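You operate a simulated robot arm through the tools that you are given. There is no shell and no other tool.

Carry out the task below with a simulated robot arm. There is one attempt and no reset: what you move stays moved.

JOB
Grip plate 62 in the grey holder, scour its soot off with the purple pad, then free the jaw.
Fine: put the pad back; the plate stays in the holder. What is to be rubbed or washed off counts as gone when no trace of it is left.

It is judged by the outcome, as a careful person would: the job done as asked, and still so three seconds after it is handed in. It fails if anything else is knocked over, pushed out of place, dropped, spilled or broken.

ROBOT AND FRAMES
A 7-joint arm with a two-finger gripper, fixed in place. Base frame: the origin is at the foot of the arm, x ahead of it, y to its left, z up; the work surface is at about z = 0.85. Readings come in m, degrees, newtons and seconds.
With the tool pointing down near the work surface it reaches from about 0.34 to 0.72 m from the base axis. Its first joint turns from -66.0 to 66.0 degrees. Payload 2.45 kg.
The tool frame sits at the grasp point between the pads (the TCP): z along the fingers, y along the line on which they close. The tips reach 0.026 m beyond it. Largest opening 0.096 m; the body of the gripper starts 0.069 m behind the TCP.
Orientation is told as [roll, pitch, yaw] about the base's x, y, z axes, in that order, counted from this pose: with the fingers straight down and closing along the base's y, the tool's x points along the base's -x, its y along +y and its z along -z.

CONTROLS
- The arm moves only by the tool play_rows. Its argument "targets" is a list of rows, each a list of 7 numbers: the shift along the base's x, y, z in units of 50 mm (1.0 is 50 mm), then the turn, a rotation vector about the base's x, y, z in units of 8 degrees (1.0 is 8 degrees), then the opening in per cent of the stroke, from 0 (shut) to 100 (fully open). In form: [[tx, ty, tz, ax, ay, az, claw], ...]. A call has 1 to 20 rows; each row shifts and turns the commanded pose from where the row before left it. A call with a number of a shift or a turn outside -1 to 1 is refused whole. A row lasts 0.2 s, in which the tool goes at most 0.05 m and 8.6 degrees; a call with a longer step from one row to the next is refused whole, and so is a gripper value outside its range. A pose out of reach is approached as far as the arm can. The call stops where the force on the tool passes 90 N (or 10 N more than at its start, if that is more) or the arm is blocked; 0.2 s more then pass. The fingers move at their own pace and stop on an object; they squeeze with about 35 N. The grip force told is the motor's: it shows also when the fingers shut on nothing. Time passes only in rows, and 0.2 s behind the last, so rows that do not move let the fingers close. The reply holds the time, the measured pose of the TCP, the force on the tool along the base axes, the opening and the grip force, in the units named above and with some noise, with the torque about the TCP (base axes, N m) and any sound that the robot's microphone picked up.
- Cameras (640 x 400 px; columns grow to the right, rows downward): "scene" is fixed at [0.1821, -0.4112, 1.4221]; the picture's right is [0.57, -0.82, 0.00], its down [-0.49, -0.34, -0.81] and it looks along [0.66, 0.46, -0.59] (base axes); focal length 333 px, centre (320, 200). "wrist" rides on the gripper at [0.082, 0.003, -0.098] in the tool frame; the picture's right is [-0.04, 1.00, 0.00], its down [-0.73, -0.03, -0.68] and it looks along [-0.68, -0.03, 0.73] (tool axes); focal length 256 px, centre (320, 200). There is no depth. A picture from a camera that has moved, and an enlarged one, comes with that camera's place and axes in the base frame and with its lens.
- camera(camera): a new picture of that camera. No time passes.
- enlarge(camera, box): a new picture of the part [left, top, right, bottom] of that camera's present view, enlarged. No time passes.
- finish_job(): hands the job in; it is judged then, once.

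Nothing tells you positions but the pictures and the camera data. Unless the task says otherwise, let go and move clear before handing in.

The tools are called after ">>>" as a command line: name --pt "numbers of a row" for each row, then --argument value for the rest, lists and objects as JSON in quotes. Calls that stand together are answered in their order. play_rows: Moves the arm, as the interface text tells. Its arguments: {"type":"object","properties":{"targets":{"type":"array"}},"required":["targets"]} The other tools are called the same way: camera (camera) takes a picture; enlarge (camera, box) takes an enlarged picture of a part of a camera's view; finish_job () hands the job in.

At the start:

```text
t: 0.0
ee_pos: [0.4423, -0.0746, 1.1627]
tcp_rot: [0.0, 0.0, 0.0]
ft_force: [-0.1, -0.1, -0.2]
wrist_torque: [-0.01, -0.05, 0.01]
gripper_width: 0.0962
finger_force: 0.2
```

scene: 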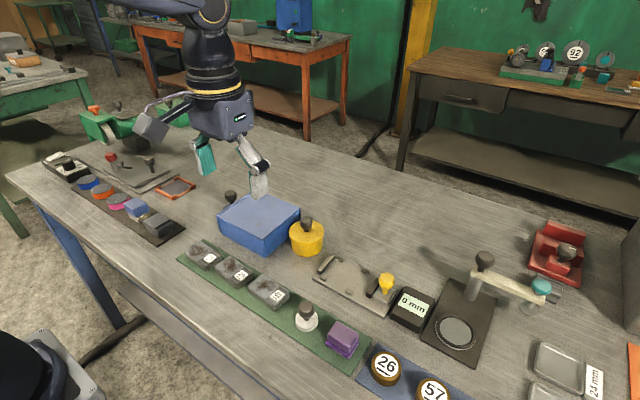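
wrist: 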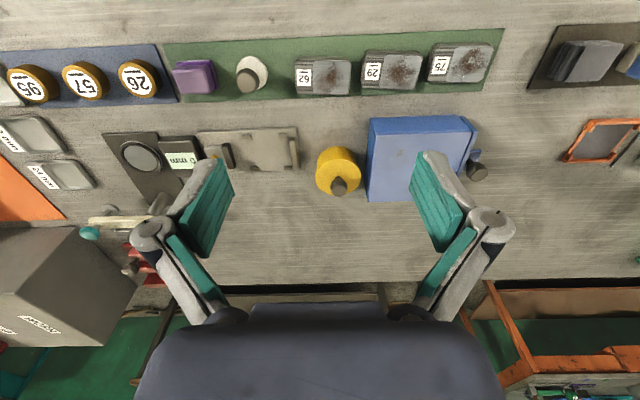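

I see a bench with a green mat holding three plates (62, 29, 75), a white-grey knob and a purple pad, with fixtures behind it. I'll look closer before moving anything.

>>> enlarge --camera "scene" --box '[170, 180, 410, 380]'

>>> enlarge --camera "wrist" --box '[100, 20, 360, 220]'

>>> enlarge --camera "wrist" --box '[280, 20, 520, 220]'

>>> enlarge --camera "scene" --box '[300, 230, 420, 330]'

>>> enlarge --camera "scene" --box '[20, 80, 220, 250]'

>>> enlarge --camera "scene" --box '[400, 200, 640, 400]'

```text
2.00 times, centred on (290, 280) of scene
camera zoom: at [0.1821, -0.4112, 1.4221], right [0.57, -0.82, 0.0], down [-0.49, -0.34, -0.81], along [0.66, 0.46, -0.59], focal length 667 px, centre (380, 40)
```

zoom: 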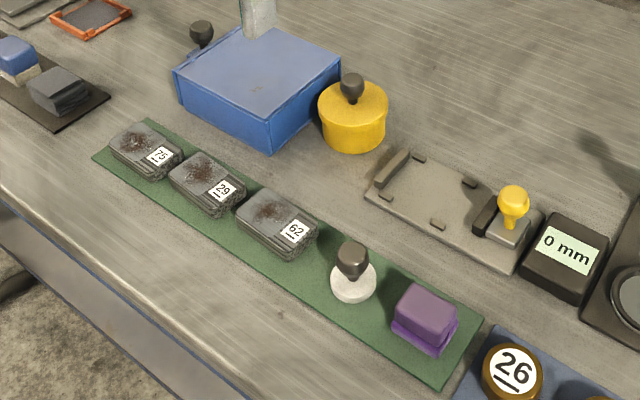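

```text
2.00 times, centred on (230, 120) of wrist
camera zoom: at [0.3597, -0.0716, 1.2622], right [0.04, 1.0, 0.0], down [0.73, -0.03, 0.68], along [0.68, -0.03, -0.73], focal length 512 px, centre (500, 360)
```

zoom: 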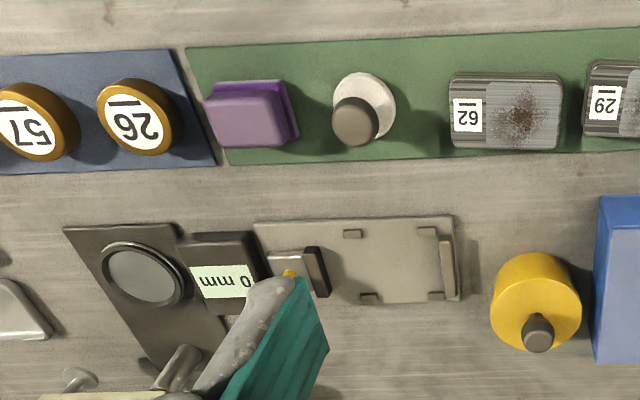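

```text
2.00 times, centred on (400, 120) of wrist
camera zoom: at [0.3597, -0.0716, 1.2622], right [0.04, 1.0, 0.0], down [0.73, -0.03, 0.68], along [0.68, -0.03, -0.73], focal length 512 px, centre (160, 360)
```

zoom: 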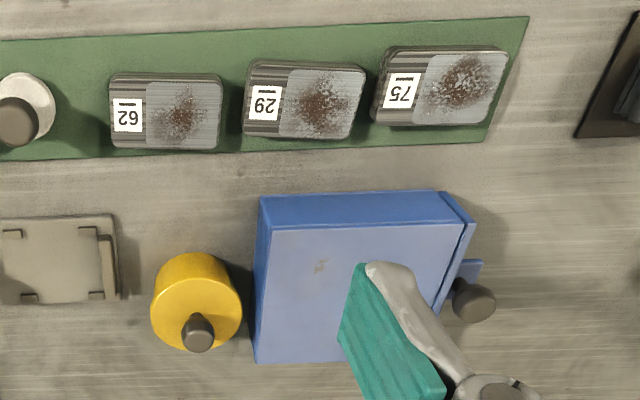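

```text
4.00 times, centred on (360, 280) of scene
camera zoom: at [0.1821, -0.4112, 1.4221], right [0.57, -0.82, 0.0], down [-0.49, -0.34, -0.81], along [0.66, 0.46, -0.59], focal length 1334 px, centre (160, -120)
```

zoom: 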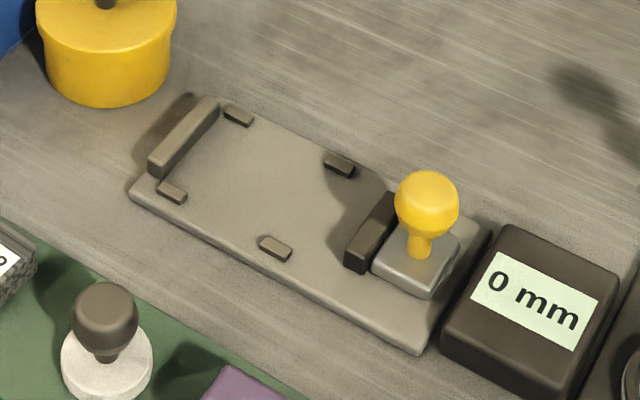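

```text
2.35 times, centred on (120, 165) of scene
camera zoom: at [0.1821, -0.4112, 1.4221], right [0.57, -0.82, 0.0], down [-0.49, -0.34, -0.81], along [0.66, 0.46, -0.59], focal length 784 px, centre (791, 282)
```

zoom: 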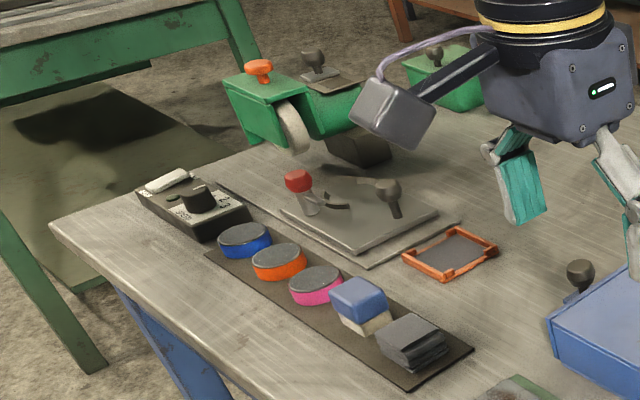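

```text
2.00 times, centred on (520, 300) of scene
camera zoom: at [0.1821, -0.4112, 1.4221], right [0.57, -0.82, 0.0], down [-0.49, -0.34, -0.81], along [0.66, 0.46, -0.59], focal length 667 px, centre (-80, 0)
```

zoom: 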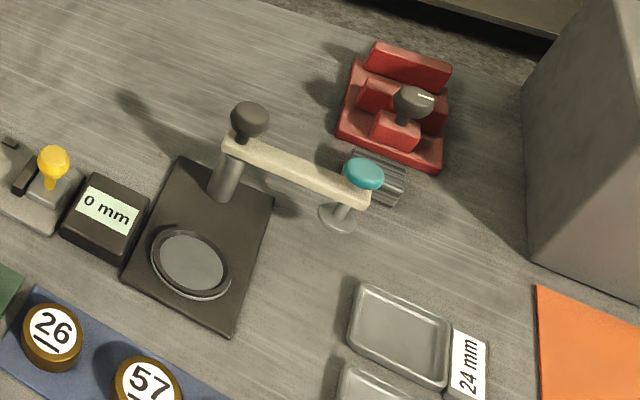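

I take plate 62 to be at about (0.478, -0.074), the purple pad at (0.472, -0.254) and the holder pocket at (0.61, -0.19), with the stop at +y and the sliding jaw with the yellow knob at -y. I'll move the wrist camera closer to measure these better.

>>> play_rows --pt "-0.27 -0.5 -0.7 0 0 0 100" --pt "-0.27 -0.5 -0.7 0 0 0 100" --pt "-0.27 -0.5 -0.7 0 0 0 100" --pt "0 0 0 0 0 0 100"

>>> camera --camera "wrist"

>>> enlarge --camera "wrist" --box '[160, 100, 400, 250]'

>>> enlarge --camera "wrist" --box '[200, 0, 520, 200]'

```text
t: 1.0
ee_pos: [0.4026, -0.148, 1.0567]
tcp_rot: [0.0, 0.0, -0.1]
ft_force: [-1.0, 0.2, -0.2]
wrist_torque: [0.02, 0.01, 0.0]
gripper_width: 0.0957
finger_force: 0.1
```

```text
taken
camera wrist: at [0.3188, -0.1463, 1.1555], right [0.04, 1.0, 0.0], down [0.73, -0.03, 0.68], along [0.68, -0.03, -0.73], focal length 256 px, centre (320, 200)
```

wrist: 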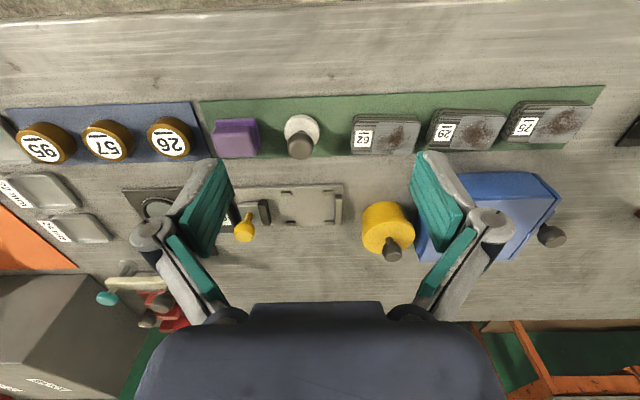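

```text
2.67 times, centred on (280, 175) of wrist
camera zoom: at [0.3188, -0.1463, 1.1555], right [0.04, 1.0, 0.0], down [0.73, -0.03, 0.68], along [0.68, -0.03, -0.73], focal length 683 px, centre (427, 267)
```

zoom: 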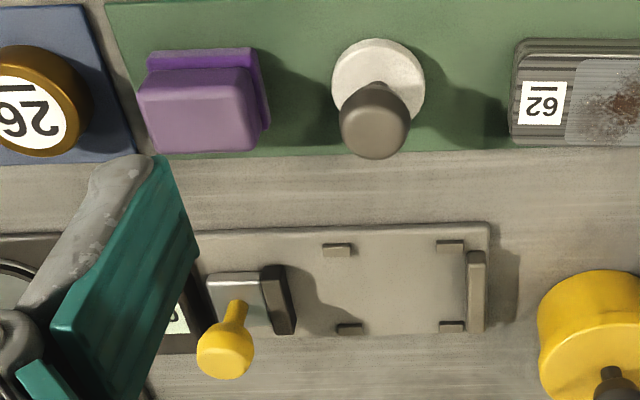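

```text
2.00 times, centred on (360, 100) of wrist
camera zoom: at [0.3188, -0.1463, 1.1555], right [0.04, 1.0, 0.0], down [0.73, -0.03, 0.68], along [0.68, -0.03, -0.73], focal length 512 px, centre (240, 400)
```

zoom: 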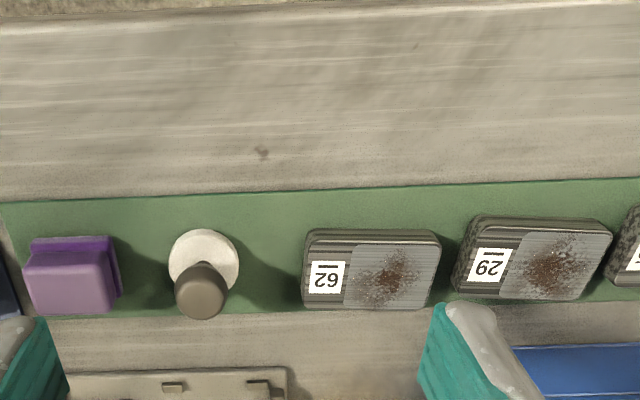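

The nubs put the pocket centre at about (0.61, -0.178), and plate 62 at about (0.482, -0.072) with its top near z 0.872. I'll turn the gripper by -90° so it closes along x, and hover over plate 62.

>>> play_rows --pt "0.132 0.127 -0.1 0 0 -1 100" --pt "0.132 0.127 -0.1 0 0 -1 100" --pt "0.132 0.127 -0.1 0 0 -1 100" --pt "0.132 0.127 -0.1 0 0 -1 100" --pt "0.132 0.127 -0.1 0 0 -1 100" --pt "0.132 0.127 -0.1 0 0 -1 100" --pt "0.132 0.127 -0.1 0 0 -1 100" --pt "0.132 0.127 -0.1 0 0 -1 100" --pt "0.132 0.127 -0.1 0 0 -1 100" --pt "0.132 0.127 -0.1 0 0 -1 100" --pt "0.132 0.127 -0.1 0 0 -1 100" --pt "0.132 0.127 -0.1 0 0 -0.25 100" --pt "0 0 0 0 0 0 100"

>>> camera --camera "wrist"

>>> camera --camera "scene"

```text
t: 3.8
ee_pos: [0.4827, -0.0734, 0.9984]
tcp_rot: [0.0, 0.0, -90.1]
ft_force: [-0.4, 0.2, 0.2]
wrist_torque: [-0.01, 0.01, 0.0]
gripper_width: 0.0962
finger_force: 0.0
```

```text
taken
camera wrist: at [0.4837, 0.0082, 1.0976], right [1.0, -0.04, 0.0], down [-0.03, -0.73, 0.68], along [-0.03, -0.68, -0.73], focal length 256 px, centre (320, 200)
```

wrist: 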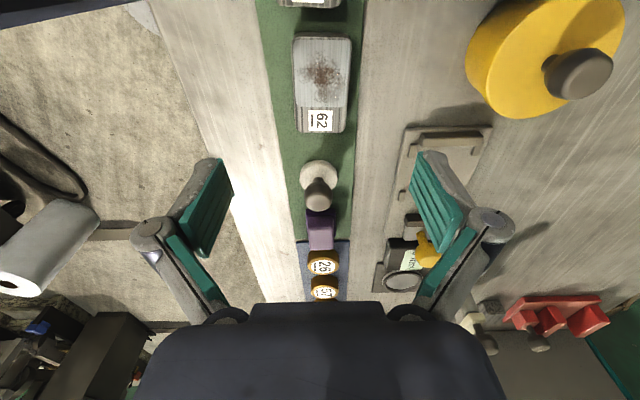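

```text
taken
```

scene: 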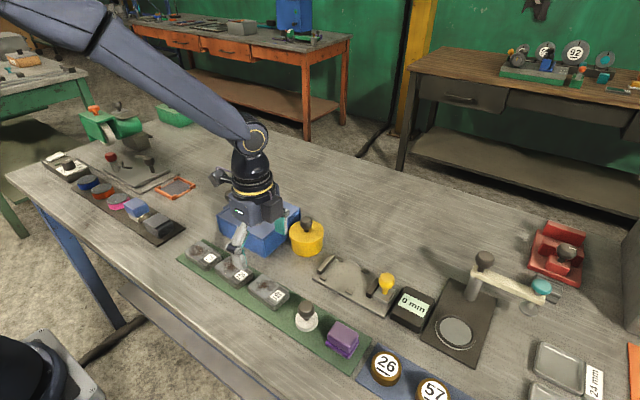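

The gripper is centred over plate 62, with the plate running along y and about 0.048 wide. I'll go down and close on it.

>>> play_rows --pt "0 0.0 -0.7 0 0 0 100" --pt "0 0 -0.7 0 0 0 100" --pt "0 0 -0.5 0 0 0 100" --pt "0 0 -0.4 0 0 0 100" --pt "0 0 0 0 0 0 100"

>>> enlarge --camera "scene" --box '[180, 190, 340, 320]'

>>> camera --camera "wrist"

```text
t: 5.0
ee_pos: [0.4826, -0.0741, 0.8834]
tcp_rot: [0.0, 0.0, -89.9]
ft_force: [-0.7, -0.2, -0.3]
wrist_torque: [0.02, 0.02, 0.0]
gripper_width: 0.0958
finger_force: 0.0
```

```text
3.08 times, centred on (260, 255) of scene
camera zoom: at [0.1821, -0.4112, 1.4221], right [0.57, -0.82, 0.0], down [-0.49, -0.34, -0.81], along [0.66, 0.46, -0.59], focal length 1026 px, centre (505, 31)
```

zoom: 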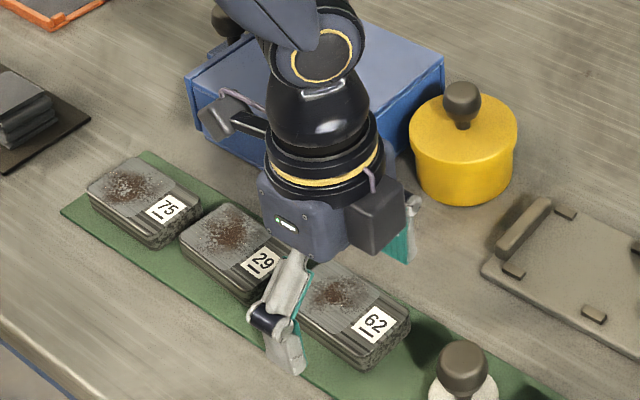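

```text
taken
camera wrist: at [0.484, 0.0076, 0.9819], right [1.0, -0.04, 0.0], down [-0.03, -0.73, 0.68], along [-0.03, -0.68, -0.73], focal length 256 px, centre (320, 200)
```

wrist: 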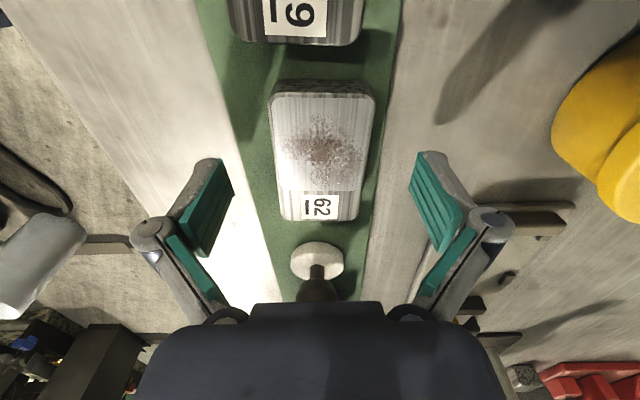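

The fingers straddle the plate at its middle. I'll close on it.

>>> play_rows --pt "0 0 0 0 0 0 30" --pt "0 0 0 0 0 0 0" --pt "0 0 0 0 0 0 0" --pt "0 0 0 0 0 0 0" --pt "0 0 0 0 0 0 0" --pt "0 0 0 0 0 0 0"

>>> camera --camera "wrist"

```text
t: 6.4
ee_pos: [0.483, -0.0729, 0.8838]
tcp_rot: [0.0, 0.1, -90.1]
ft_force: [1.1, 0.9, 4.3]
wrist_torque: [0.07, 0.02, -0.37]
gripper_width: 0.0482
finger_force: 35.3
```

```text
taken
camera wrist: at [0.4842, 0.0076, 0.9825], right [1.0, -0.04, 0.0], down [-0.03, -0.73, 0.68], along [-0.03, -0.68, -0.73], focal length 256 px, centre (320, 200)
```

wrist: 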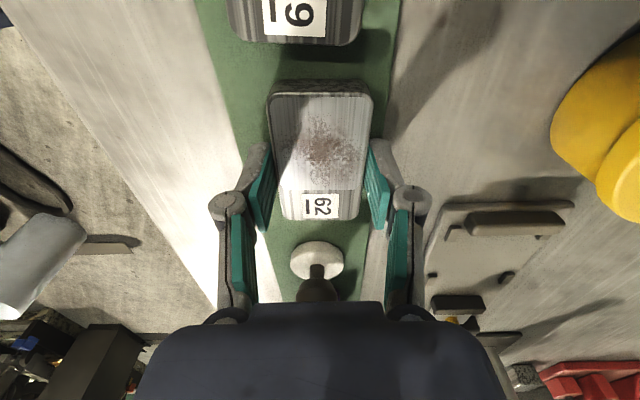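

The plate is gripped at a width of 0.048. I'll lift it and carry it above the holder pocket.

>>> play_rows --pt "0 0 0.3 0 0 0 0" --pt "0 0 0.7 0 0 0 0" --pt "0 0 0.8 0 0 0 0" --pt "0.4 -0.4 0 0 0 0 0" --pt "0.4 -0.4 0 0 0 0 0" --pt "0.4 -0.4 0 0 0 0 0" --pt "0.4 -0.4 0 0 0 0 0" --pt "0.4 -0.4 0 0 0 0 0" --pt "0.54 -0.2 0 0 0 0 0" --pt "0 0 0 0 0 0 0"

>>> camera --camera "wrist"

>>> enlarge --camera "scene" --box '[240, 190, 440, 350]'

```text
t: 8.6
ee_pos: [0.6103, -0.1854, 0.972]
tcp_rot: [0.0, 0.0, -89.9]
ft_force: [-0.8, -0.6, 0.0]
wrist_torque: [0.01, 0.03, 0.0]
gripper_width: 0.0
finger_force: 28.0
```

```text
taken
camera wrist: at [0.6108, -0.1032, 1.0714], right [1.0, -0.04, 0.0], down [-0.03, -0.73, 0.68], along [-0.03, -0.68, -0.73], focal length 256 px, centre (320, 200)
```

wrist: 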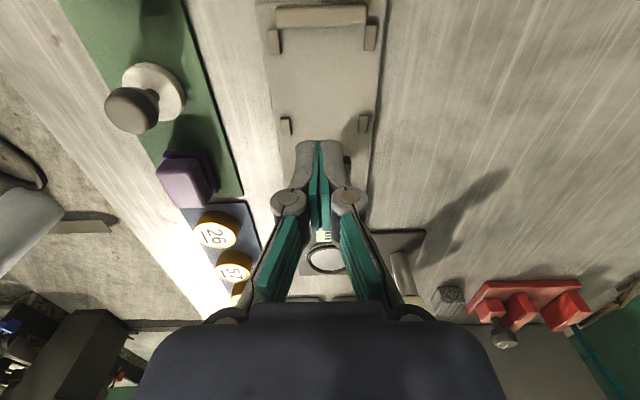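

```text
2.50 times, centred on (340, 270) of scene
camera zoom: at [0.1821, -0.4112, 1.4221], right [0.57, -0.82, 0.0], down [-0.49, -0.34, -0.81], along [0.66, 0.46, -0.59], focal length 834 px, centre (270, 25)
```

zoom: 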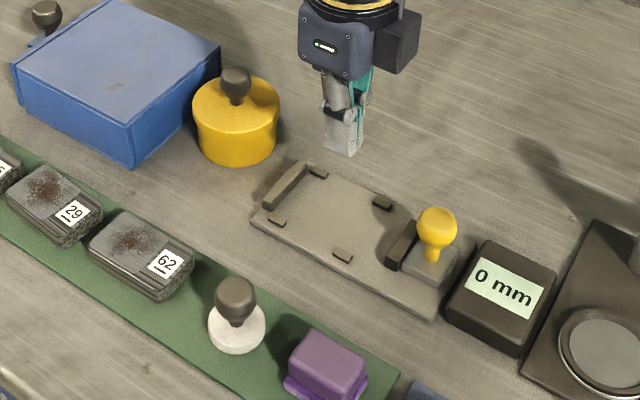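

The plate slipped out on the lift and still sits in its place on the mat. I'll look at its shape closely before gripping again.

>>> enlarge --camera "scene" --box '[240, 265, 304, 305]'

>>> enlarge --camera "scene" --box '[300, 240, 444, 330]'

>>> enlarge --camera "wrist" --box '[240, 0, 400, 100]'

```text
10.00 times, centred on (272, 285) of scene
camera zoom: at [0.1821, -0.4112, 1.4221], right [0.57, -0.82, 0.0], down [-0.49, -0.34, -0.81], along [0.66, 0.46, -0.59], focal length 3334 px, centre (800, -650)
```

zoom: 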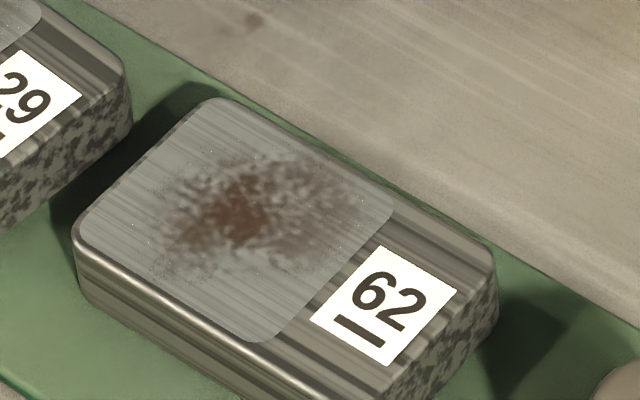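

```text
4.44 times, centred on (372, 285) of scene
camera zoom: at [0.1821, -0.4112, 1.4221], right [0.57, -0.82, 0.0], down [-0.49, -0.34, -0.81], along [0.66, 0.46, -0.59], focal length 1482 px, centre (89, -178)
```

zoom: 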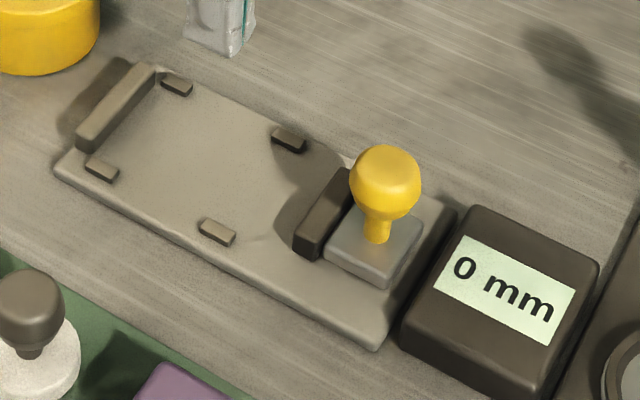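

```text
4.00 times, centred on (320, 50) of wrist
camera zoom: at [0.6108, -0.1032, 1.0714], right [1.0, -0.04, 0.0], down [-0.03, -0.73, 0.68], along [-0.03, -0.68, -0.73], focal length 1024 px, centre (320, 800)
```

zoom: 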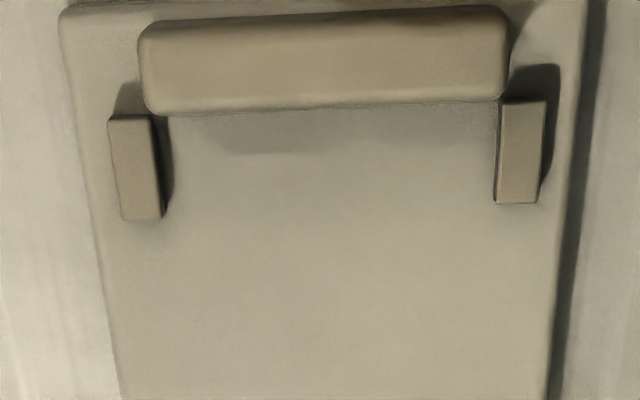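

The plate is a plain block only about 14 mm high, so my grip caught too little of it. I'll go back with the fingers open, hover and check that it has not moved.

>>> play_rows --pt "-0.55 0.24 0 0 0 0 100" --pt "-0.4 0.4 0 0 0 0 100" --pt "-0.4 0.4 0 0 0 0 100" --pt "-0.4 0.4 0 0 0 0 100" --pt "-0.4 0.4 0 0 0 0 100" --pt "-0.4 0.4 0 0 0 0 100" --pt "0 0 0 0 0 0 100"

>>> camera --camera "wrist"

```text
t: 10.2
ee_pos: [0.4828, -0.0726, 0.9748]
tcp_rot: [0.0, 0.0, -90.0]
ft_force: [-0.6, -0.1, -0.4]
wrist_torque: [0.02, -0.01, 0.0]
gripper_width: 0.0959
finger_force: 0.1
```

```text
taken
camera wrist: at [0.4835, 0.0091, 1.0728], right [1.0, -0.04, 0.0], down [-0.03, -0.73, 0.68], along [-0.03, -0.68, -0.73], focal length 256 px, centre (320, 200)
```

wrist: 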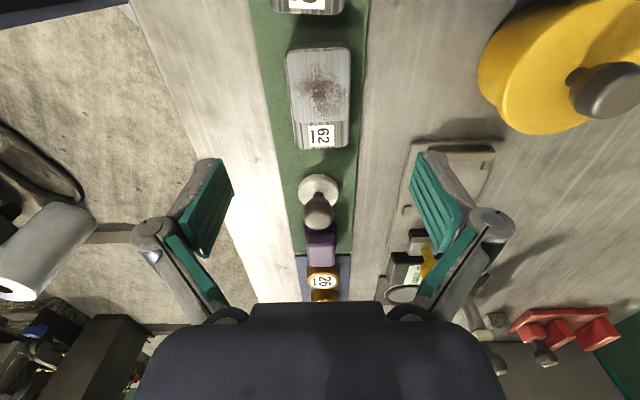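

The plate is still aligned, with its centre near (0.481, -0.076). I'll go down lower this time.

>>> play_rows --pt "-0.02 -0.04 -0.7 0 0 0 100" --pt "0 0 -0.7 0 0 0 100" --pt "0 0 -0.4 0 0 0 100" --pt "0 0 -0.05 0 0 0 100" --pt "0 0 -0.05 0 0 0 100" --pt "0 0 0 0 0 0 100"

```text
t: 11.6
ee_pos: [0.4808, -0.0738, 0.8789]
tcp_rot: [0.0, 0.0, -89.9]
ft_force: [0.4, 0.3, 0.3]
wrist_torque: [0.03, -0.02, 0.01]
gripper_width: 0.0959
finger_force: 0.1
```

No contact yet at z 0.879, so I'll lower a little further in small steps.

>>> play_rows --pt "0 0 -0.02 0 0 0 100" --pt "0 0 0 0 0 0 100"

>>> enlarge --camera "scene" --box '[200, 220, 328, 300]'

```text
t: 12.2
ee_pos: [0.4815, -0.0743, 0.8769]
tcp_rot: [0.0, 0.0, -89.9]
ft_force: [-0.3, 0.0, -1.1]
wrist_torque: [0.01, -0.02, -0.03]
gripper_width: 0.096
finger_force: 0.1
```

```text
5.00 times, centred on (264, 260) of scene
camera zoom: at [0.1821, -0.4112, 1.4221], right [0.57, -0.82, 0.0], down [-0.49, -0.34, -0.81], along [0.66, 0.46, -0.59], focal length 1667 px, centre (600, -100)
```

zoom: 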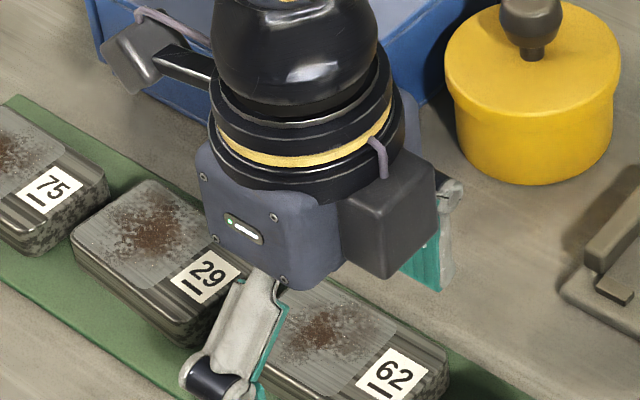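

The tips are at about z 0.851, around mat level. I'll close and lift slowly by 1 cm to test the grip.

>>> play_rows --pt "0 0 0.01 0 0 0 40" --pt "0 0 0 0 0 0 0" --pt "0 0 0 0 0 0 0" --pt "0 0 0 0 0 0 0" --pt "0 0 0 0 0 0 0" --pt "0 0 0 0 0 0 0" --pt "0 0 0 0 0 0 0"

>>> play_rows --pt "0 0 0.05 0 0 0 0" --pt "0 0 0.1 0 0 0 0" --pt "0 0 0.1 0 0 0 0" --pt "0 0 0.1 0 0 0 0" --pt "0 0 0 0 0 0 0"

>>> camera --camera "wrist"

```text
t: 13.8
ee_pos: [0.4815, -0.0738, 0.879]
tcp_rot: [0.1, 0.0, -89.9]
ft_force: [1.7, 0.0, 20.5]
wrist_torque: [0.09, 0.2, 0.36]
gripper_width: 0.0477
finger_force: 34.9
```

```text
t: 15.0
ee_pos: [0.4801, -0.0734, 0.8948]
tcp_rot: [0.0, 0.1, -89.9]
ft_force: [0.6, -0.6, -5.5]
wrist_torque: [0.03, -0.01, 0.01]
gripper_width: 0.0474
finger_force: 35.4
```

```text
taken
camera wrist: at [0.4817, 0.008, 0.994], right [1.0, -0.04, 0.0], down [-0.03, -0.73, 0.68], along [-0.03, -0.68, -0.73], focal length 256 px, centre (320, 200)
```

wrist: 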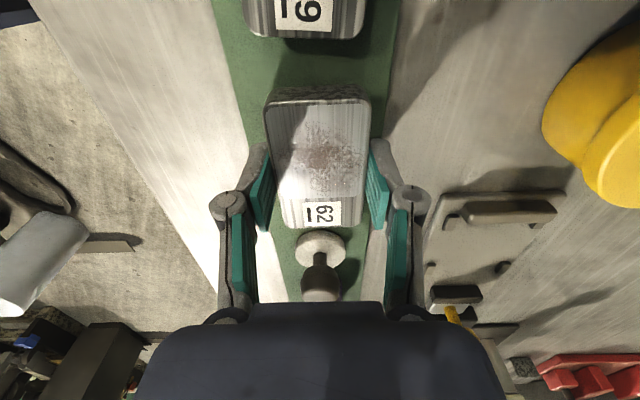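

The plate is held this time, with about 5.5 N of load on the tool. I'll lift it gently and carry it over the pocket.

>>> play_rows --pt "0 0 0.2 0 0 0 0" --pt "0 0 0.3 0 0 0 0" --pt "0 0 0.3 0 0 0 0" --pt "0 0 0.3 0 0 0 0" --pt "0 0 0.2 0 0 0 0" --pt "0.1 -0.1 0 0 0 0 0" --pt "0.2 -0.2 0 0 0 0 0" --pt "0.3 -0.25 0 0 0 0 0" --pt "0.3 -0.25 0 0 0 0 0" --pt "0.3 -0.25 0 0 0 0 0" --pt "0.3 -0.25 0 0 0 0 0" --pt "0.3 -0.25 0 0 0 0 0" --pt "0.3 -0.25 0 0 0 0 0" --pt "0.3 -0.2 0 0 0 0 0" --pt "0.2 -0.2 0 0 0 0 0" --pt "0 0 0 0 0 0 0"

>>> camera --camera "wrist"

>>> enlarge --camera "scene" --box '[240, 190, 440, 350]'

```text
t: 18.4
ee_pos: [0.6103, -0.184, 0.9594]
tcp_rot: [0.0, 0.0, -90.0]
ft_force: [0.1, -0.3, -5.2]
wrist_torque: [-0.01, 0.0, 0.02]
gripper_width: 0.0477
finger_force: 35.2
```

```text
taken
camera wrist: at [0.6117, -0.1019, 1.0588], right [1.0, -0.04, 0.0], down [-0.03, -0.73, 0.68], along [-0.03, -0.68, -0.73], focal length 256 px, centre (320, 200)
```

wrist: 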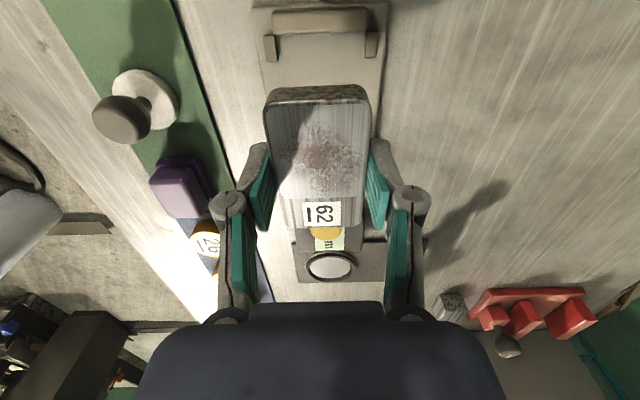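

```text
2.50 times, centred on (340, 270) of scene
camera zoom: at [0.1822, -0.4112, 1.4221], right [0.57, -0.82, 0.0], down [-0.49, -0.34, -0.8], along [0.66, 0.46, -0.59], focal length 834 px, centre (270, 25)
```

zoom: 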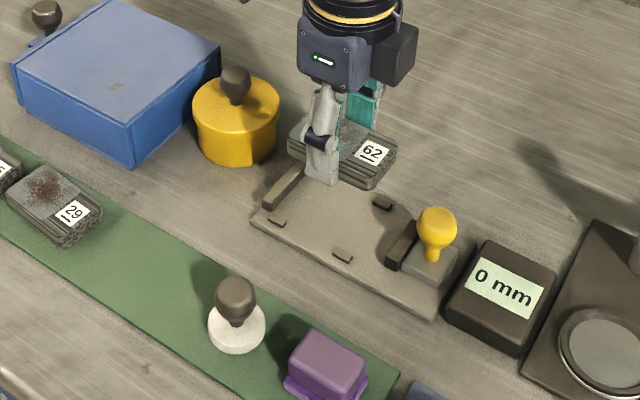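

The plate hangs about 6 mm toward -y from the tool, so I'll shift +6 mm in y and lower it toward the pocket.

>>> play_rows --pt "0 0.12 -0.3 0 0 0 0" --pt "0 0 -0.5 0 0 0 0" --pt "0 0 -0.3 0 0 0 0" --pt "0 0 -0.1 0 0 0 0" --pt "0 0 0 0 0 0 0"

>>> enlarge --camera "scene" --box '[290, 220, 430, 320]'

>>> camera --camera "wrist"

```text
t: 19.6
ee_pos: [0.6105, -0.1774, 0.9004]
tcp_rot: [-0.1, 0.0, -90.0]
ft_force: [0.2, 1.4, -5.7]
wrist_torque: [0.04, -0.04, -0.03]
gripper_width: 0.0475
finger_force: 34.9
```

```text
4.00 times, centred on (360, 270) of scene
camera zoom: at [0.1822, -0.4112, 1.4221], right [0.57, -0.82, 0.0], down [-0.49, -0.34, -0.8], along [0.66, 0.46, -0.59], focal length 1334 px, centre (160, -80)
```

zoom: 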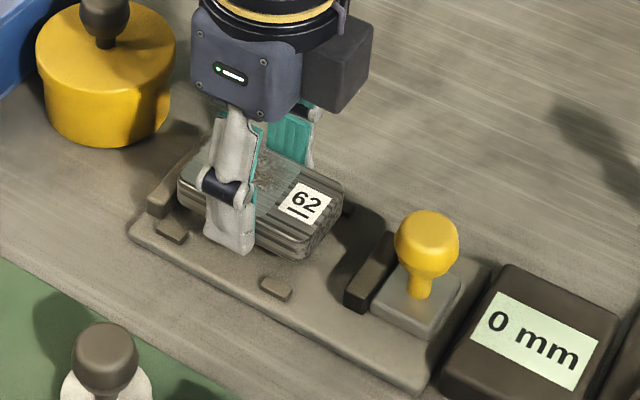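

```text
taken
camera wrist: at [0.6115, -0.0965, 0.9985], right [1.0, -0.04, 0.0], down [-0.03, -0.73, 0.68], along [-0.03, -0.68, -0.73], focal length 256 px, centre (320, 200)
```

wrist: 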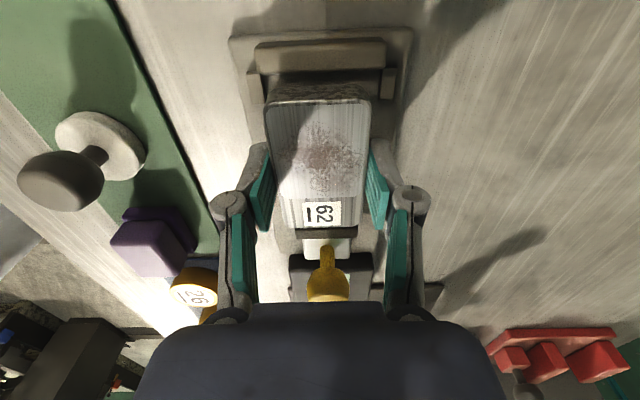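

The plate lines up between the nubs, stop and jaw. I'll lower it in small steps.

>>> play_rows --pt "0 0 -0.06 0 0 0 0" --pt "0 0 -0.06 0 0 0 0" --pt "0 0 -0.06 0 0 0 0" --pt "0 0 0 0 0 0 0"

>>> camera --camera "wrist"

```text
t: 20.6
ee_pos: [0.6106, -0.1788, 0.8904]
tcp_rot: [0.0, 0.0, -90.1]
ft_force: [0.6, 0.8, -5.5]
wrist_torque: [-0.04, 0.03, 0.01]
gripper_width: 0.0476
finger_force: 34.9
```

```text
taken
camera wrist: at [0.6125, -0.0969, 0.9899], right [1.0, -0.04, 0.0], down [-0.03, -0.73, 0.68], along [-0.03, -0.68, -0.73], focal length 256 px, centre (320, 200)
```

wrist: 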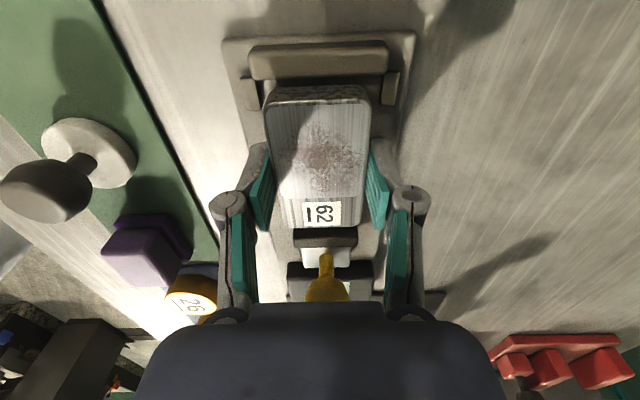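

>>> play_rows --pt "0 0 -0.04 0 0 0 0" --pt "0 0 -0.03 0 0 0 0" --pt "0 0 0 0 0 0 0"

```text
t: 21.4
ee_pos: [0.6097, -0.1778, 0.8877]
tcp_rot: [0.0, 0.1, -90.0]
ft_force: [1.0, -0.2, -5.3]
wrist_torque: [-0.01, 0.01, -0.02]
gripper_width: 0.0474
finger_force: 35.1
```

The plate still hangs free at z 0.888, so I'll keep stepping down.

>>> play_rows --pt "0 0 -0.03 0 0 0 0" --pt "0 0 -0.02 0 0 0 0" --pt "0 0 0 0 0 0 0"

>>> enlarge --camera "scene" --box '[300, 230, 412, 300]'

```text
t: 22.2
ee_pos: [0.6117, -0.1772, 0.885]
tcp_rot: [-0.1, 0.1, -90.1]
ft_force: [0.3, -0.6, -5.1]
wrist_torque: [-0.04, -0.03, 0.02]
gripper_width: 0.0478
finger_force: 34.6
```

```text
5.71 times, centred on (356, 265) of scene
camera zoom: at [0.1822, -0.4112, 1.4221], right [0.57, -0.82, 0.0], down [-0.49, -0.34, -0.8], along [0.66, 0.46, -0.59], focal length 1905 px, centre (114, -171)
```

zoom: 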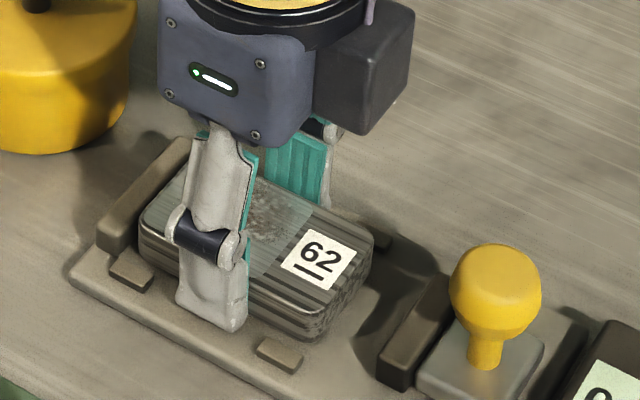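

>>> play_rows --pt "0 0 -0.03 0 0 0 0" --pt "0 0 -0.02 0 0 0 0" --pt "0 0 0 0 0 0 0"

```text
t: 23.0
ee_pos: [0.6098, -0.1775, 0.8829]
tcp_rot: [-0.1, 0.0, -90.0]
ft_force: [-0.4, 0.3, -5.3]
wrist_torque: [0.02, -0.02, 0.01]
gripper_width: 0.0477
finger_force: 34.8
```

Still no contact at z 0.883; stepping on.

>>> play_rows --pt "0 0 -0.03 0 0 0 0" --pt "0 0 0 0 0 0 0"

>>> play_rows --pt "0 0 -0.03 0 0 0 0" --pt "0 0 0 0 0 0 0"

>>> enlarge --camera "scene" --box '[300, 230, 412, 300]'

```text
t: 23.6
ee_pos: [0.6109, -0.1788, 0.8821]
tcp_rot: [0.1, 0.0, -89.9]
ft_force: [-3.7, 2.9, 10.3]
wrist_torque: [0.05, 0.04, 0.02]
gripper_width: 0.0479
finger_force: 34.7
```

```text
t: 24.2
ee_pos: [0.6091, -0.1783, 0.882]
tcp_rot: [0.2, 0.0, -89.9]
ft_force: [-11.2, 7.7, 41.4]
wrist_torque: [0.42, 1.11, -0.02]
gripper_width: 0.0476
finger_force: 35.0
```

```text
5.71 times, centred on (356, 265) of scene
camera zoom: at [0.181, -0.4107, 1.4224], right [0.57, -0.82, 0.0], down [-0.49, -0.34, -0.81], along [0.66, 0.46, -0.59], focal length 1905 px, centre (114, -171)
```

zoom: 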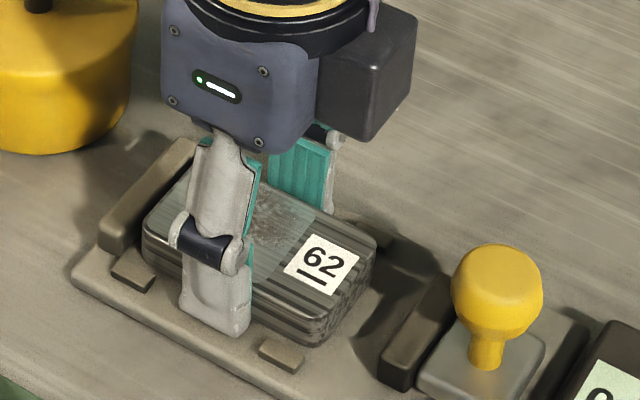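

The plate is seated on the holder (contact force up). I'll ease off, open, and lift clear.

>>> play_rows --pt "0 0 0.03 0 0 0 0" --pt "0 0 0 0 0 0 55" --pt "0 0 0 0 0 0 75" --pt "0 0 0 0 0 0 75" --pt "0 0 0 0 0 0 75"

>>> play_rows --pt "0 0 0.3 0 0 0 75" --pt "0 0 0.5 0 0 0 75" --pt "0 0 0.7 0 0 0 75" --pt "0 0 0.5 0 0 0 75" --pt "0 0 0 0 0 0 75"

>>> camera --camera "wrist"

>>> enlarge --camera "scene" --box '[300, 230, 428, 310]'

```text
t: 25.4
ee_pos: [0.6098, -0.1787, 0.8817]
tcp_rot: [0.0, 0.0, -90.0]
ft_force: [-0.1, 0.6, -0.1]
wrist_torque: [0.01, 0.01, -0.01]
gripper_width: 0.0721
finger_force: 0.1
```

```text
t: 26.6
ee_pos: [0.6112, -0.1779, 0.9828]
tcp_rot: [0.1, 0.1, -89.8]
ft_force: [0.4, 0.3, 0.3]
wrist_torque: [-0.01, 0.0, 0.0]
gripper_width: 0.0718
finger_force: 0.1
```

```text
taken
camera wrist: at [0.6134, -0.0971, 1.0812], right [1.0, -0.04, 0.0], down [-0.03, -0.73, 0.68], along [-0.03, -0.68, -0.73], focal length 256 px, centre (320, 200)
```

wrist: 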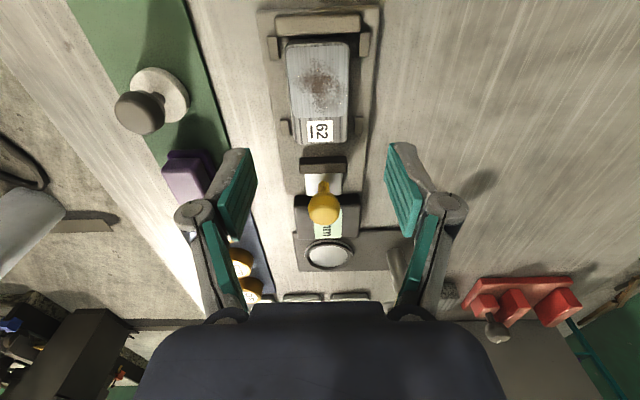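

```text
5.00 times, centred on (364, 270) of scene
camera zoom: at [0.1821, -0.4112, 1.4221], right [0.57, -0.82, 0.0], down [-0.49, -0.34, -0.81], along [0.66, 0.46, -0.59], focal length 1667 px, centre (100, -150)
```

zoom: 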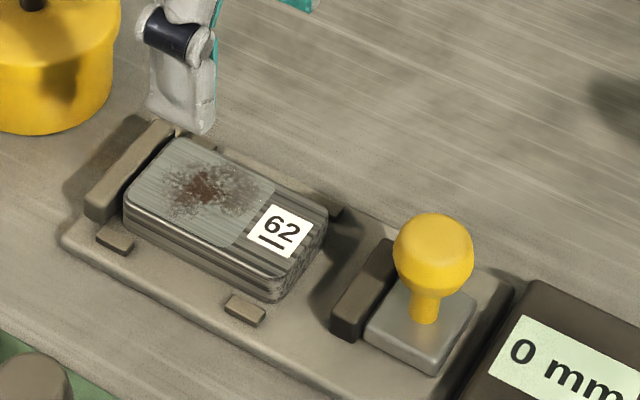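

Plate 62 sits flat in the pocket between the nubs. Next I'll move over the jaw's yellow knob, at about (0.610, -0.270, 0.909), and grip it.

>>> play_rows --pt "0 -0.6 0 0 0 0 65" --pt "0 -0.6 0 0 0 0 65" --pt "-0.02 -0.64 0 0 0 0 65" --pt "0 0 -0.5 0 0 0 65" --pt "0 0 -0.5 0 0 0 65" --pt "0 0 -0.4 0 0 0 65" --pt "0 0 0 0 0 0 65"

>>> camera --camera "wrist"

>>> enlarge --camera "scene" --box '[300, 220, 444, 310]'

```text
t: 28.2
ee_pos: [0.6079, -0.268, 0.9111]
tcp_rot: [0.0, 0.0, -90.0]
ft_force: [-0.3, 0.7, -0.2]
wrist_torque: [0.01, -0.05, -0.02]
gripper_width: 0.0624
finger_force: 0.0
```

```text
taken
camera wrist: at [0.6101, -0.1865, 1.0101], right [1.0, -0.04, 0.0], down [-0.03, -0.73, 0.68], along [-0.03, -0.68, -0.73], focal length 256 px, centre (320, 200)
```

wrist: 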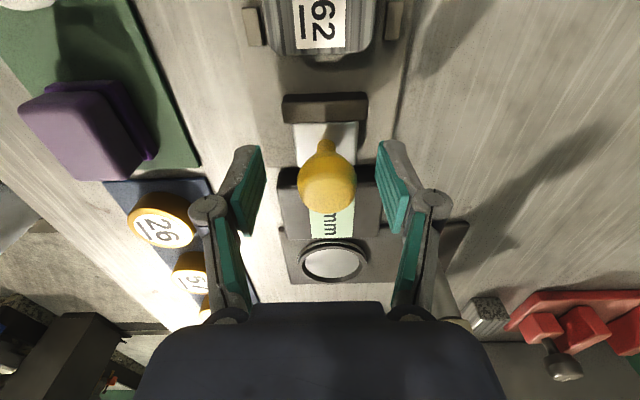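

```text
4.44 times, centred on (372, 265) of scene
camera zoom: at [0.1821, -0.4112, 1.4221], right [0.57, -0.82, 0.0], down [-0.49, -0.34, -0.81], along [0.66, 0.46, -0.59], focal length 1482 px, centre (89, -89)
```

zoom: 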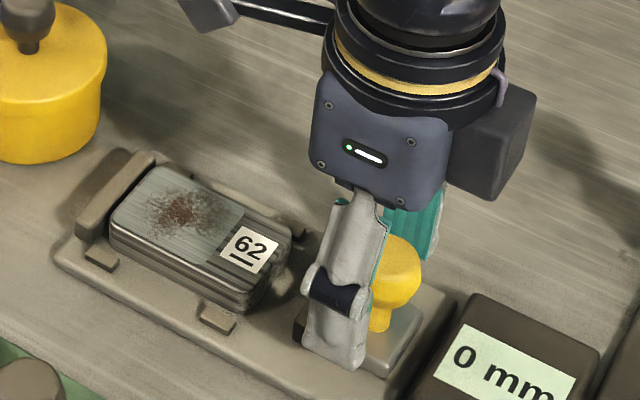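

The knob is between the fingers. I'll close on it.

>>> play_rows --pt "0 0 0 0 0 0 30" --pt "0 0 0 0 0 0 0" --pt "0 0 0 0 0 0 0" --pt "0 0 0 0 0 0 0" --pt "0 0 0 0 0 0 0"

>>> camera --camera "wrist"

```text
t: 29.4
ee_pos: [0.6122, -0.2671, 0.9124]
tcp_rot: [0.4, 0.0, -89.7]
ft_force: [32.4, 1.4, -7.4]
wrist_torque: [0.46, -0.25, 0.22]
gripper_width: 0.0309
finger_force: 44.8
```

```text
taken
camera wrist: at [0.6126, -0.1853, 1.0107], right [1.0, -0.04, 0.01], down [-0.03, -0.73, 0.68], along [-0.02, -0.68, -0.73], focal length 256 px, centre (320, 200)
```

wrist: 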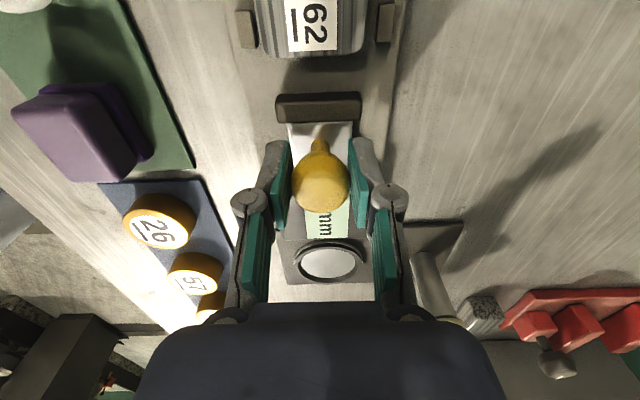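

The knob pulls the tool a few millimetres toward +x (32 N sideways), so I'll shift the tool toward +x to centre it.

>>> play_rows --pt "0.06 0 0 0 0 0 0" --pt "0 0 0 0 0 0 0" --pt "0 0 0 0 0 0 0"

```text
t: 30.2
ee_pos: [0.6116, -0.2659, 0.9132]
tcp_rot: [0.1, 0.1, -90.0]
ft_force: [14.0, 5.7, 6.9]
wrist_torque: [0.11, -0.23, 0.02]
gripper_width: 0.0309
finger_force: 45.4
```

>>> play_rows --pt "0.04 0 0 0 0 0 0" --pt "0 0 0 0 0 0 0" --pt "0 0 0 0 0 0 0"

```text
t: 31.0
ee_pos: [0.6117, -0.2688, 0.9124]
tcp_rot: [-0.2, 0.0, -90.0]
ft_force: [-11.6, 13.1, 22.9]
wrist_torque: [0.34, 0.51, -0.03]
gripper_width: 0.0309
finger_force: 45.0
```

Now it's nearly balanced. I'll begin sliding the jaw +y in small steps and watch the force.

>>> play_rows --pt "-0.02 0.05 0.03 0 0 0 0" --pt "0 0.08 0 0 0 0 0" --pt "0 0.08 0 0 0 0 0" --pt "0 0 0 0 0 0 0"

>>> enlarge --camera "scene" --box '[300, 220, 444, 310]'

>>> camera --camera "wrist"

```text
t: 32.0
ee_pos: [0.6122, -0.258, 0.9132]
tcp_rot: [-0.1, 0.0, -90.0]
ft_force: [-4.9, -1.2, -4.6]
wrist_torque: [-1.1, -0.03, -0.26]
gripper_width: 0.031
finger_force: 44.9
```

```text
4.44 times, centred on (372, 265) of scene
camera zoom: at [0.182, -0.4112, 1.4221], right [0.57, -0.82, 0.0], down [-0.49, -0.34, -0.81], along [0.66, 0.46, -0.59], focal length 1482 px, centre (89, -89)
```

zoom: 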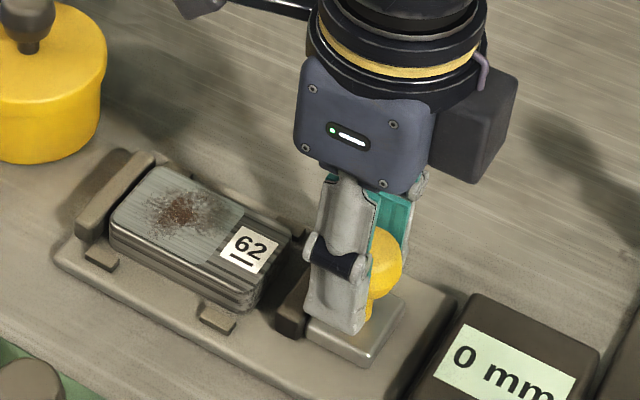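

```text
taken
camera wrist: at [0.6141, -0.1773, 1.0106], right [1.0, -0.04, 0.0], down [-0.03, -0.73, 0.68], along [-0.03, -0.68, -0.73], focal length 256 px, centre (320, 200)
```

wrist: 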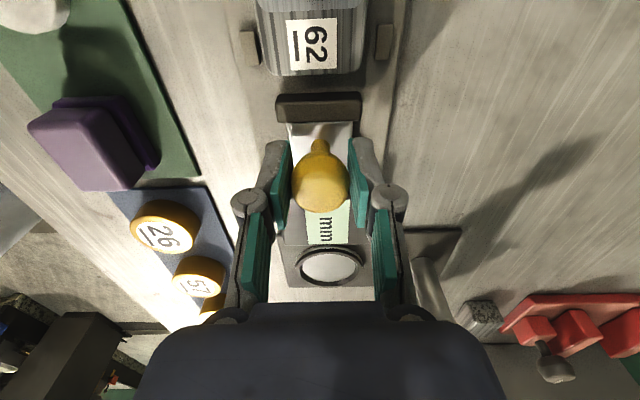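

The jaw slides with the knob. I'll keep pushing toward +y in small steps.

>>> play_rows --pt "0 0.06 0 0 0 0 0" --pt "0 0.06 0 0 0 0 0" --pt "0 0 0 0 0 0 0"

>>> play_rows --pt "0 0.05 0 0 0 0 0" --pt "0 0.05 0 0 0 0 0" --pt "0 0 0 0 0 0 0"

>>> camera --camera "wrist"

>>> enlarge --camera "scene" --box '[300, 220, 444, 310]'

```text
t: 32.8
ee_pos: [0.6128, -0.2514, 0.9126]
tcp_rot: [-0.2, 0.1, -89.9]
ft_force: [-9.0, -0.1, -13.4]
wrist_torque: [0.05, 0.14, -0.02]
gripper_width: 0.031
finger_force: 45.0
```

```text
t: 33.6
ee_pos: [0.6115, -0.2477, 0.9122]
tcp_rot: [-0.3, 0.2, -90.0]
ft_force: [-12.9, -1.0, -20.1]
wrist_torque: [0.02, 0.25, -0.04]
gripper_width: 0.0309
finger_force: 45.6
```

```text
taken
camera wrist: at [0.6142, -0.1673, 1.0108], right [1.0, -0.04, 0.0], down [-0.03, -0.73, 0.68], along [-0.03, -0.68, -0.73], focal length 256 px, centre (320, 200)
```

wrist: 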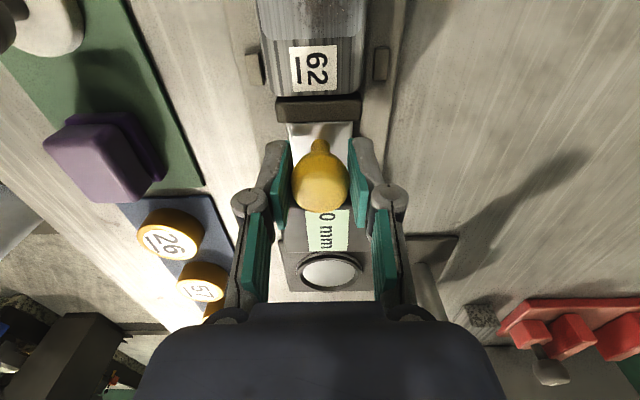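

```text
4.44 times, centred on (372, 265) of scene
camera zoom: at [0.1821, -0.4114, 1.4221], right [0.57, -0.82, 0.0], down [-0.49, -0.34, -0.81], along [0.66, 0.46, -0.59], focal length 1482 px, centre (89, -89)
```

zoom: 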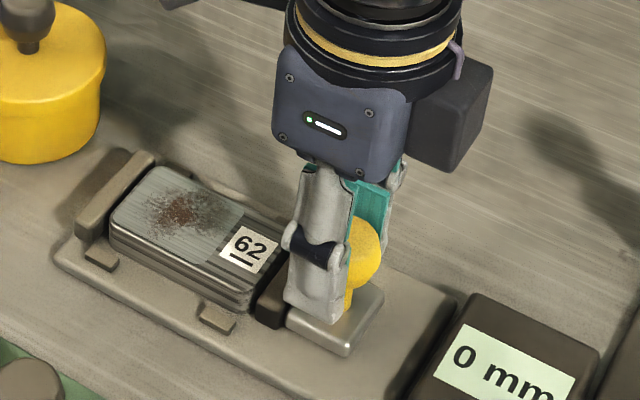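

The jaw has nearly reached the plate. I'll relax the small vertical and sideways load and keep pushing.

>>> play_rows --pt "-0.02 0.04 -0.02 0 0 0 0" --pt "0 0.04 0 0 0 0 0" --pt "0 0 0 0 0 0 0"

>>> play_rows --pt "0 0.04 0 0 0 0 0" --pt "0 0.04 0 0 0 0 0" --pt "0 0 0 0 0 0 0"

>>> camera --camera "wrist"

>>> enlarge --camera "scene" --box '[300, 220, 444, 310]'

```text
t: 34.4
ee_pos: [0.6135, -0.2434, 0.9115]
tcp_rot: [-0.1, 0.2, -89.9]
ft_force: [-10.9, 2.4, -14.2]
wrist_torque: [0.09, 0.17, -0.06]
gripper_width: 0.0308
finger_force: 45.0
```

```text
t: 35.2
ee_pos: [0.6119, -0.2426, 0.9113]
tcp_rot: [0.0, -0.2, -90.0]
ft_force: [-7.2, -10.0, -19.4]
wrist_torque: [-0.14, 0.04, -0.08]
gripper_width: 0.0308
finger_force: 44.9
```

```text
taken
camera wrist: at [0.6139, -0.1611, 1.0105], right [1.0, -0.04, 0.0], down [-0.03, -0.73, 0.68], along [-0.03, -0.68, -0.73], focal length 256 px, centre (320, 200)
```

wrist: 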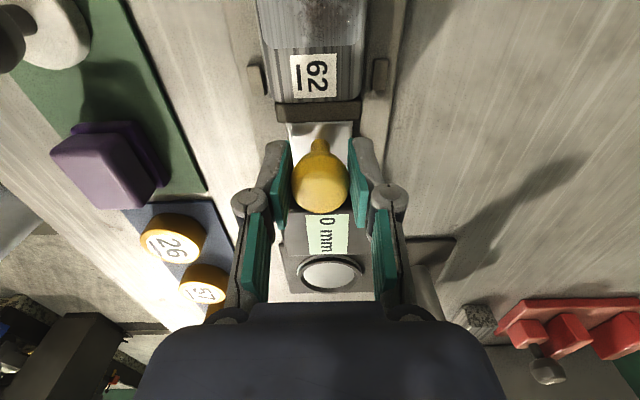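

```text
4.44 times, centred on (372, 265) of scene
camera zoom: at [0.1823, -0.4116, 1.422], right [0.57, -0.82, 0.0], down [-0.49, -0.34, -0.81], along [0.66, 0.46, -0.59], focal length 1482 px, centre (89, -89)
```

zoom: 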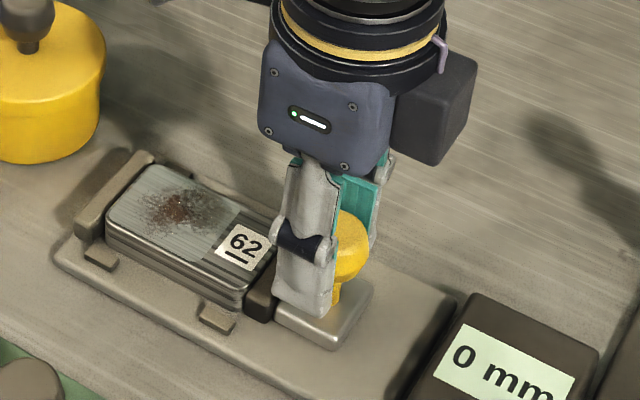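

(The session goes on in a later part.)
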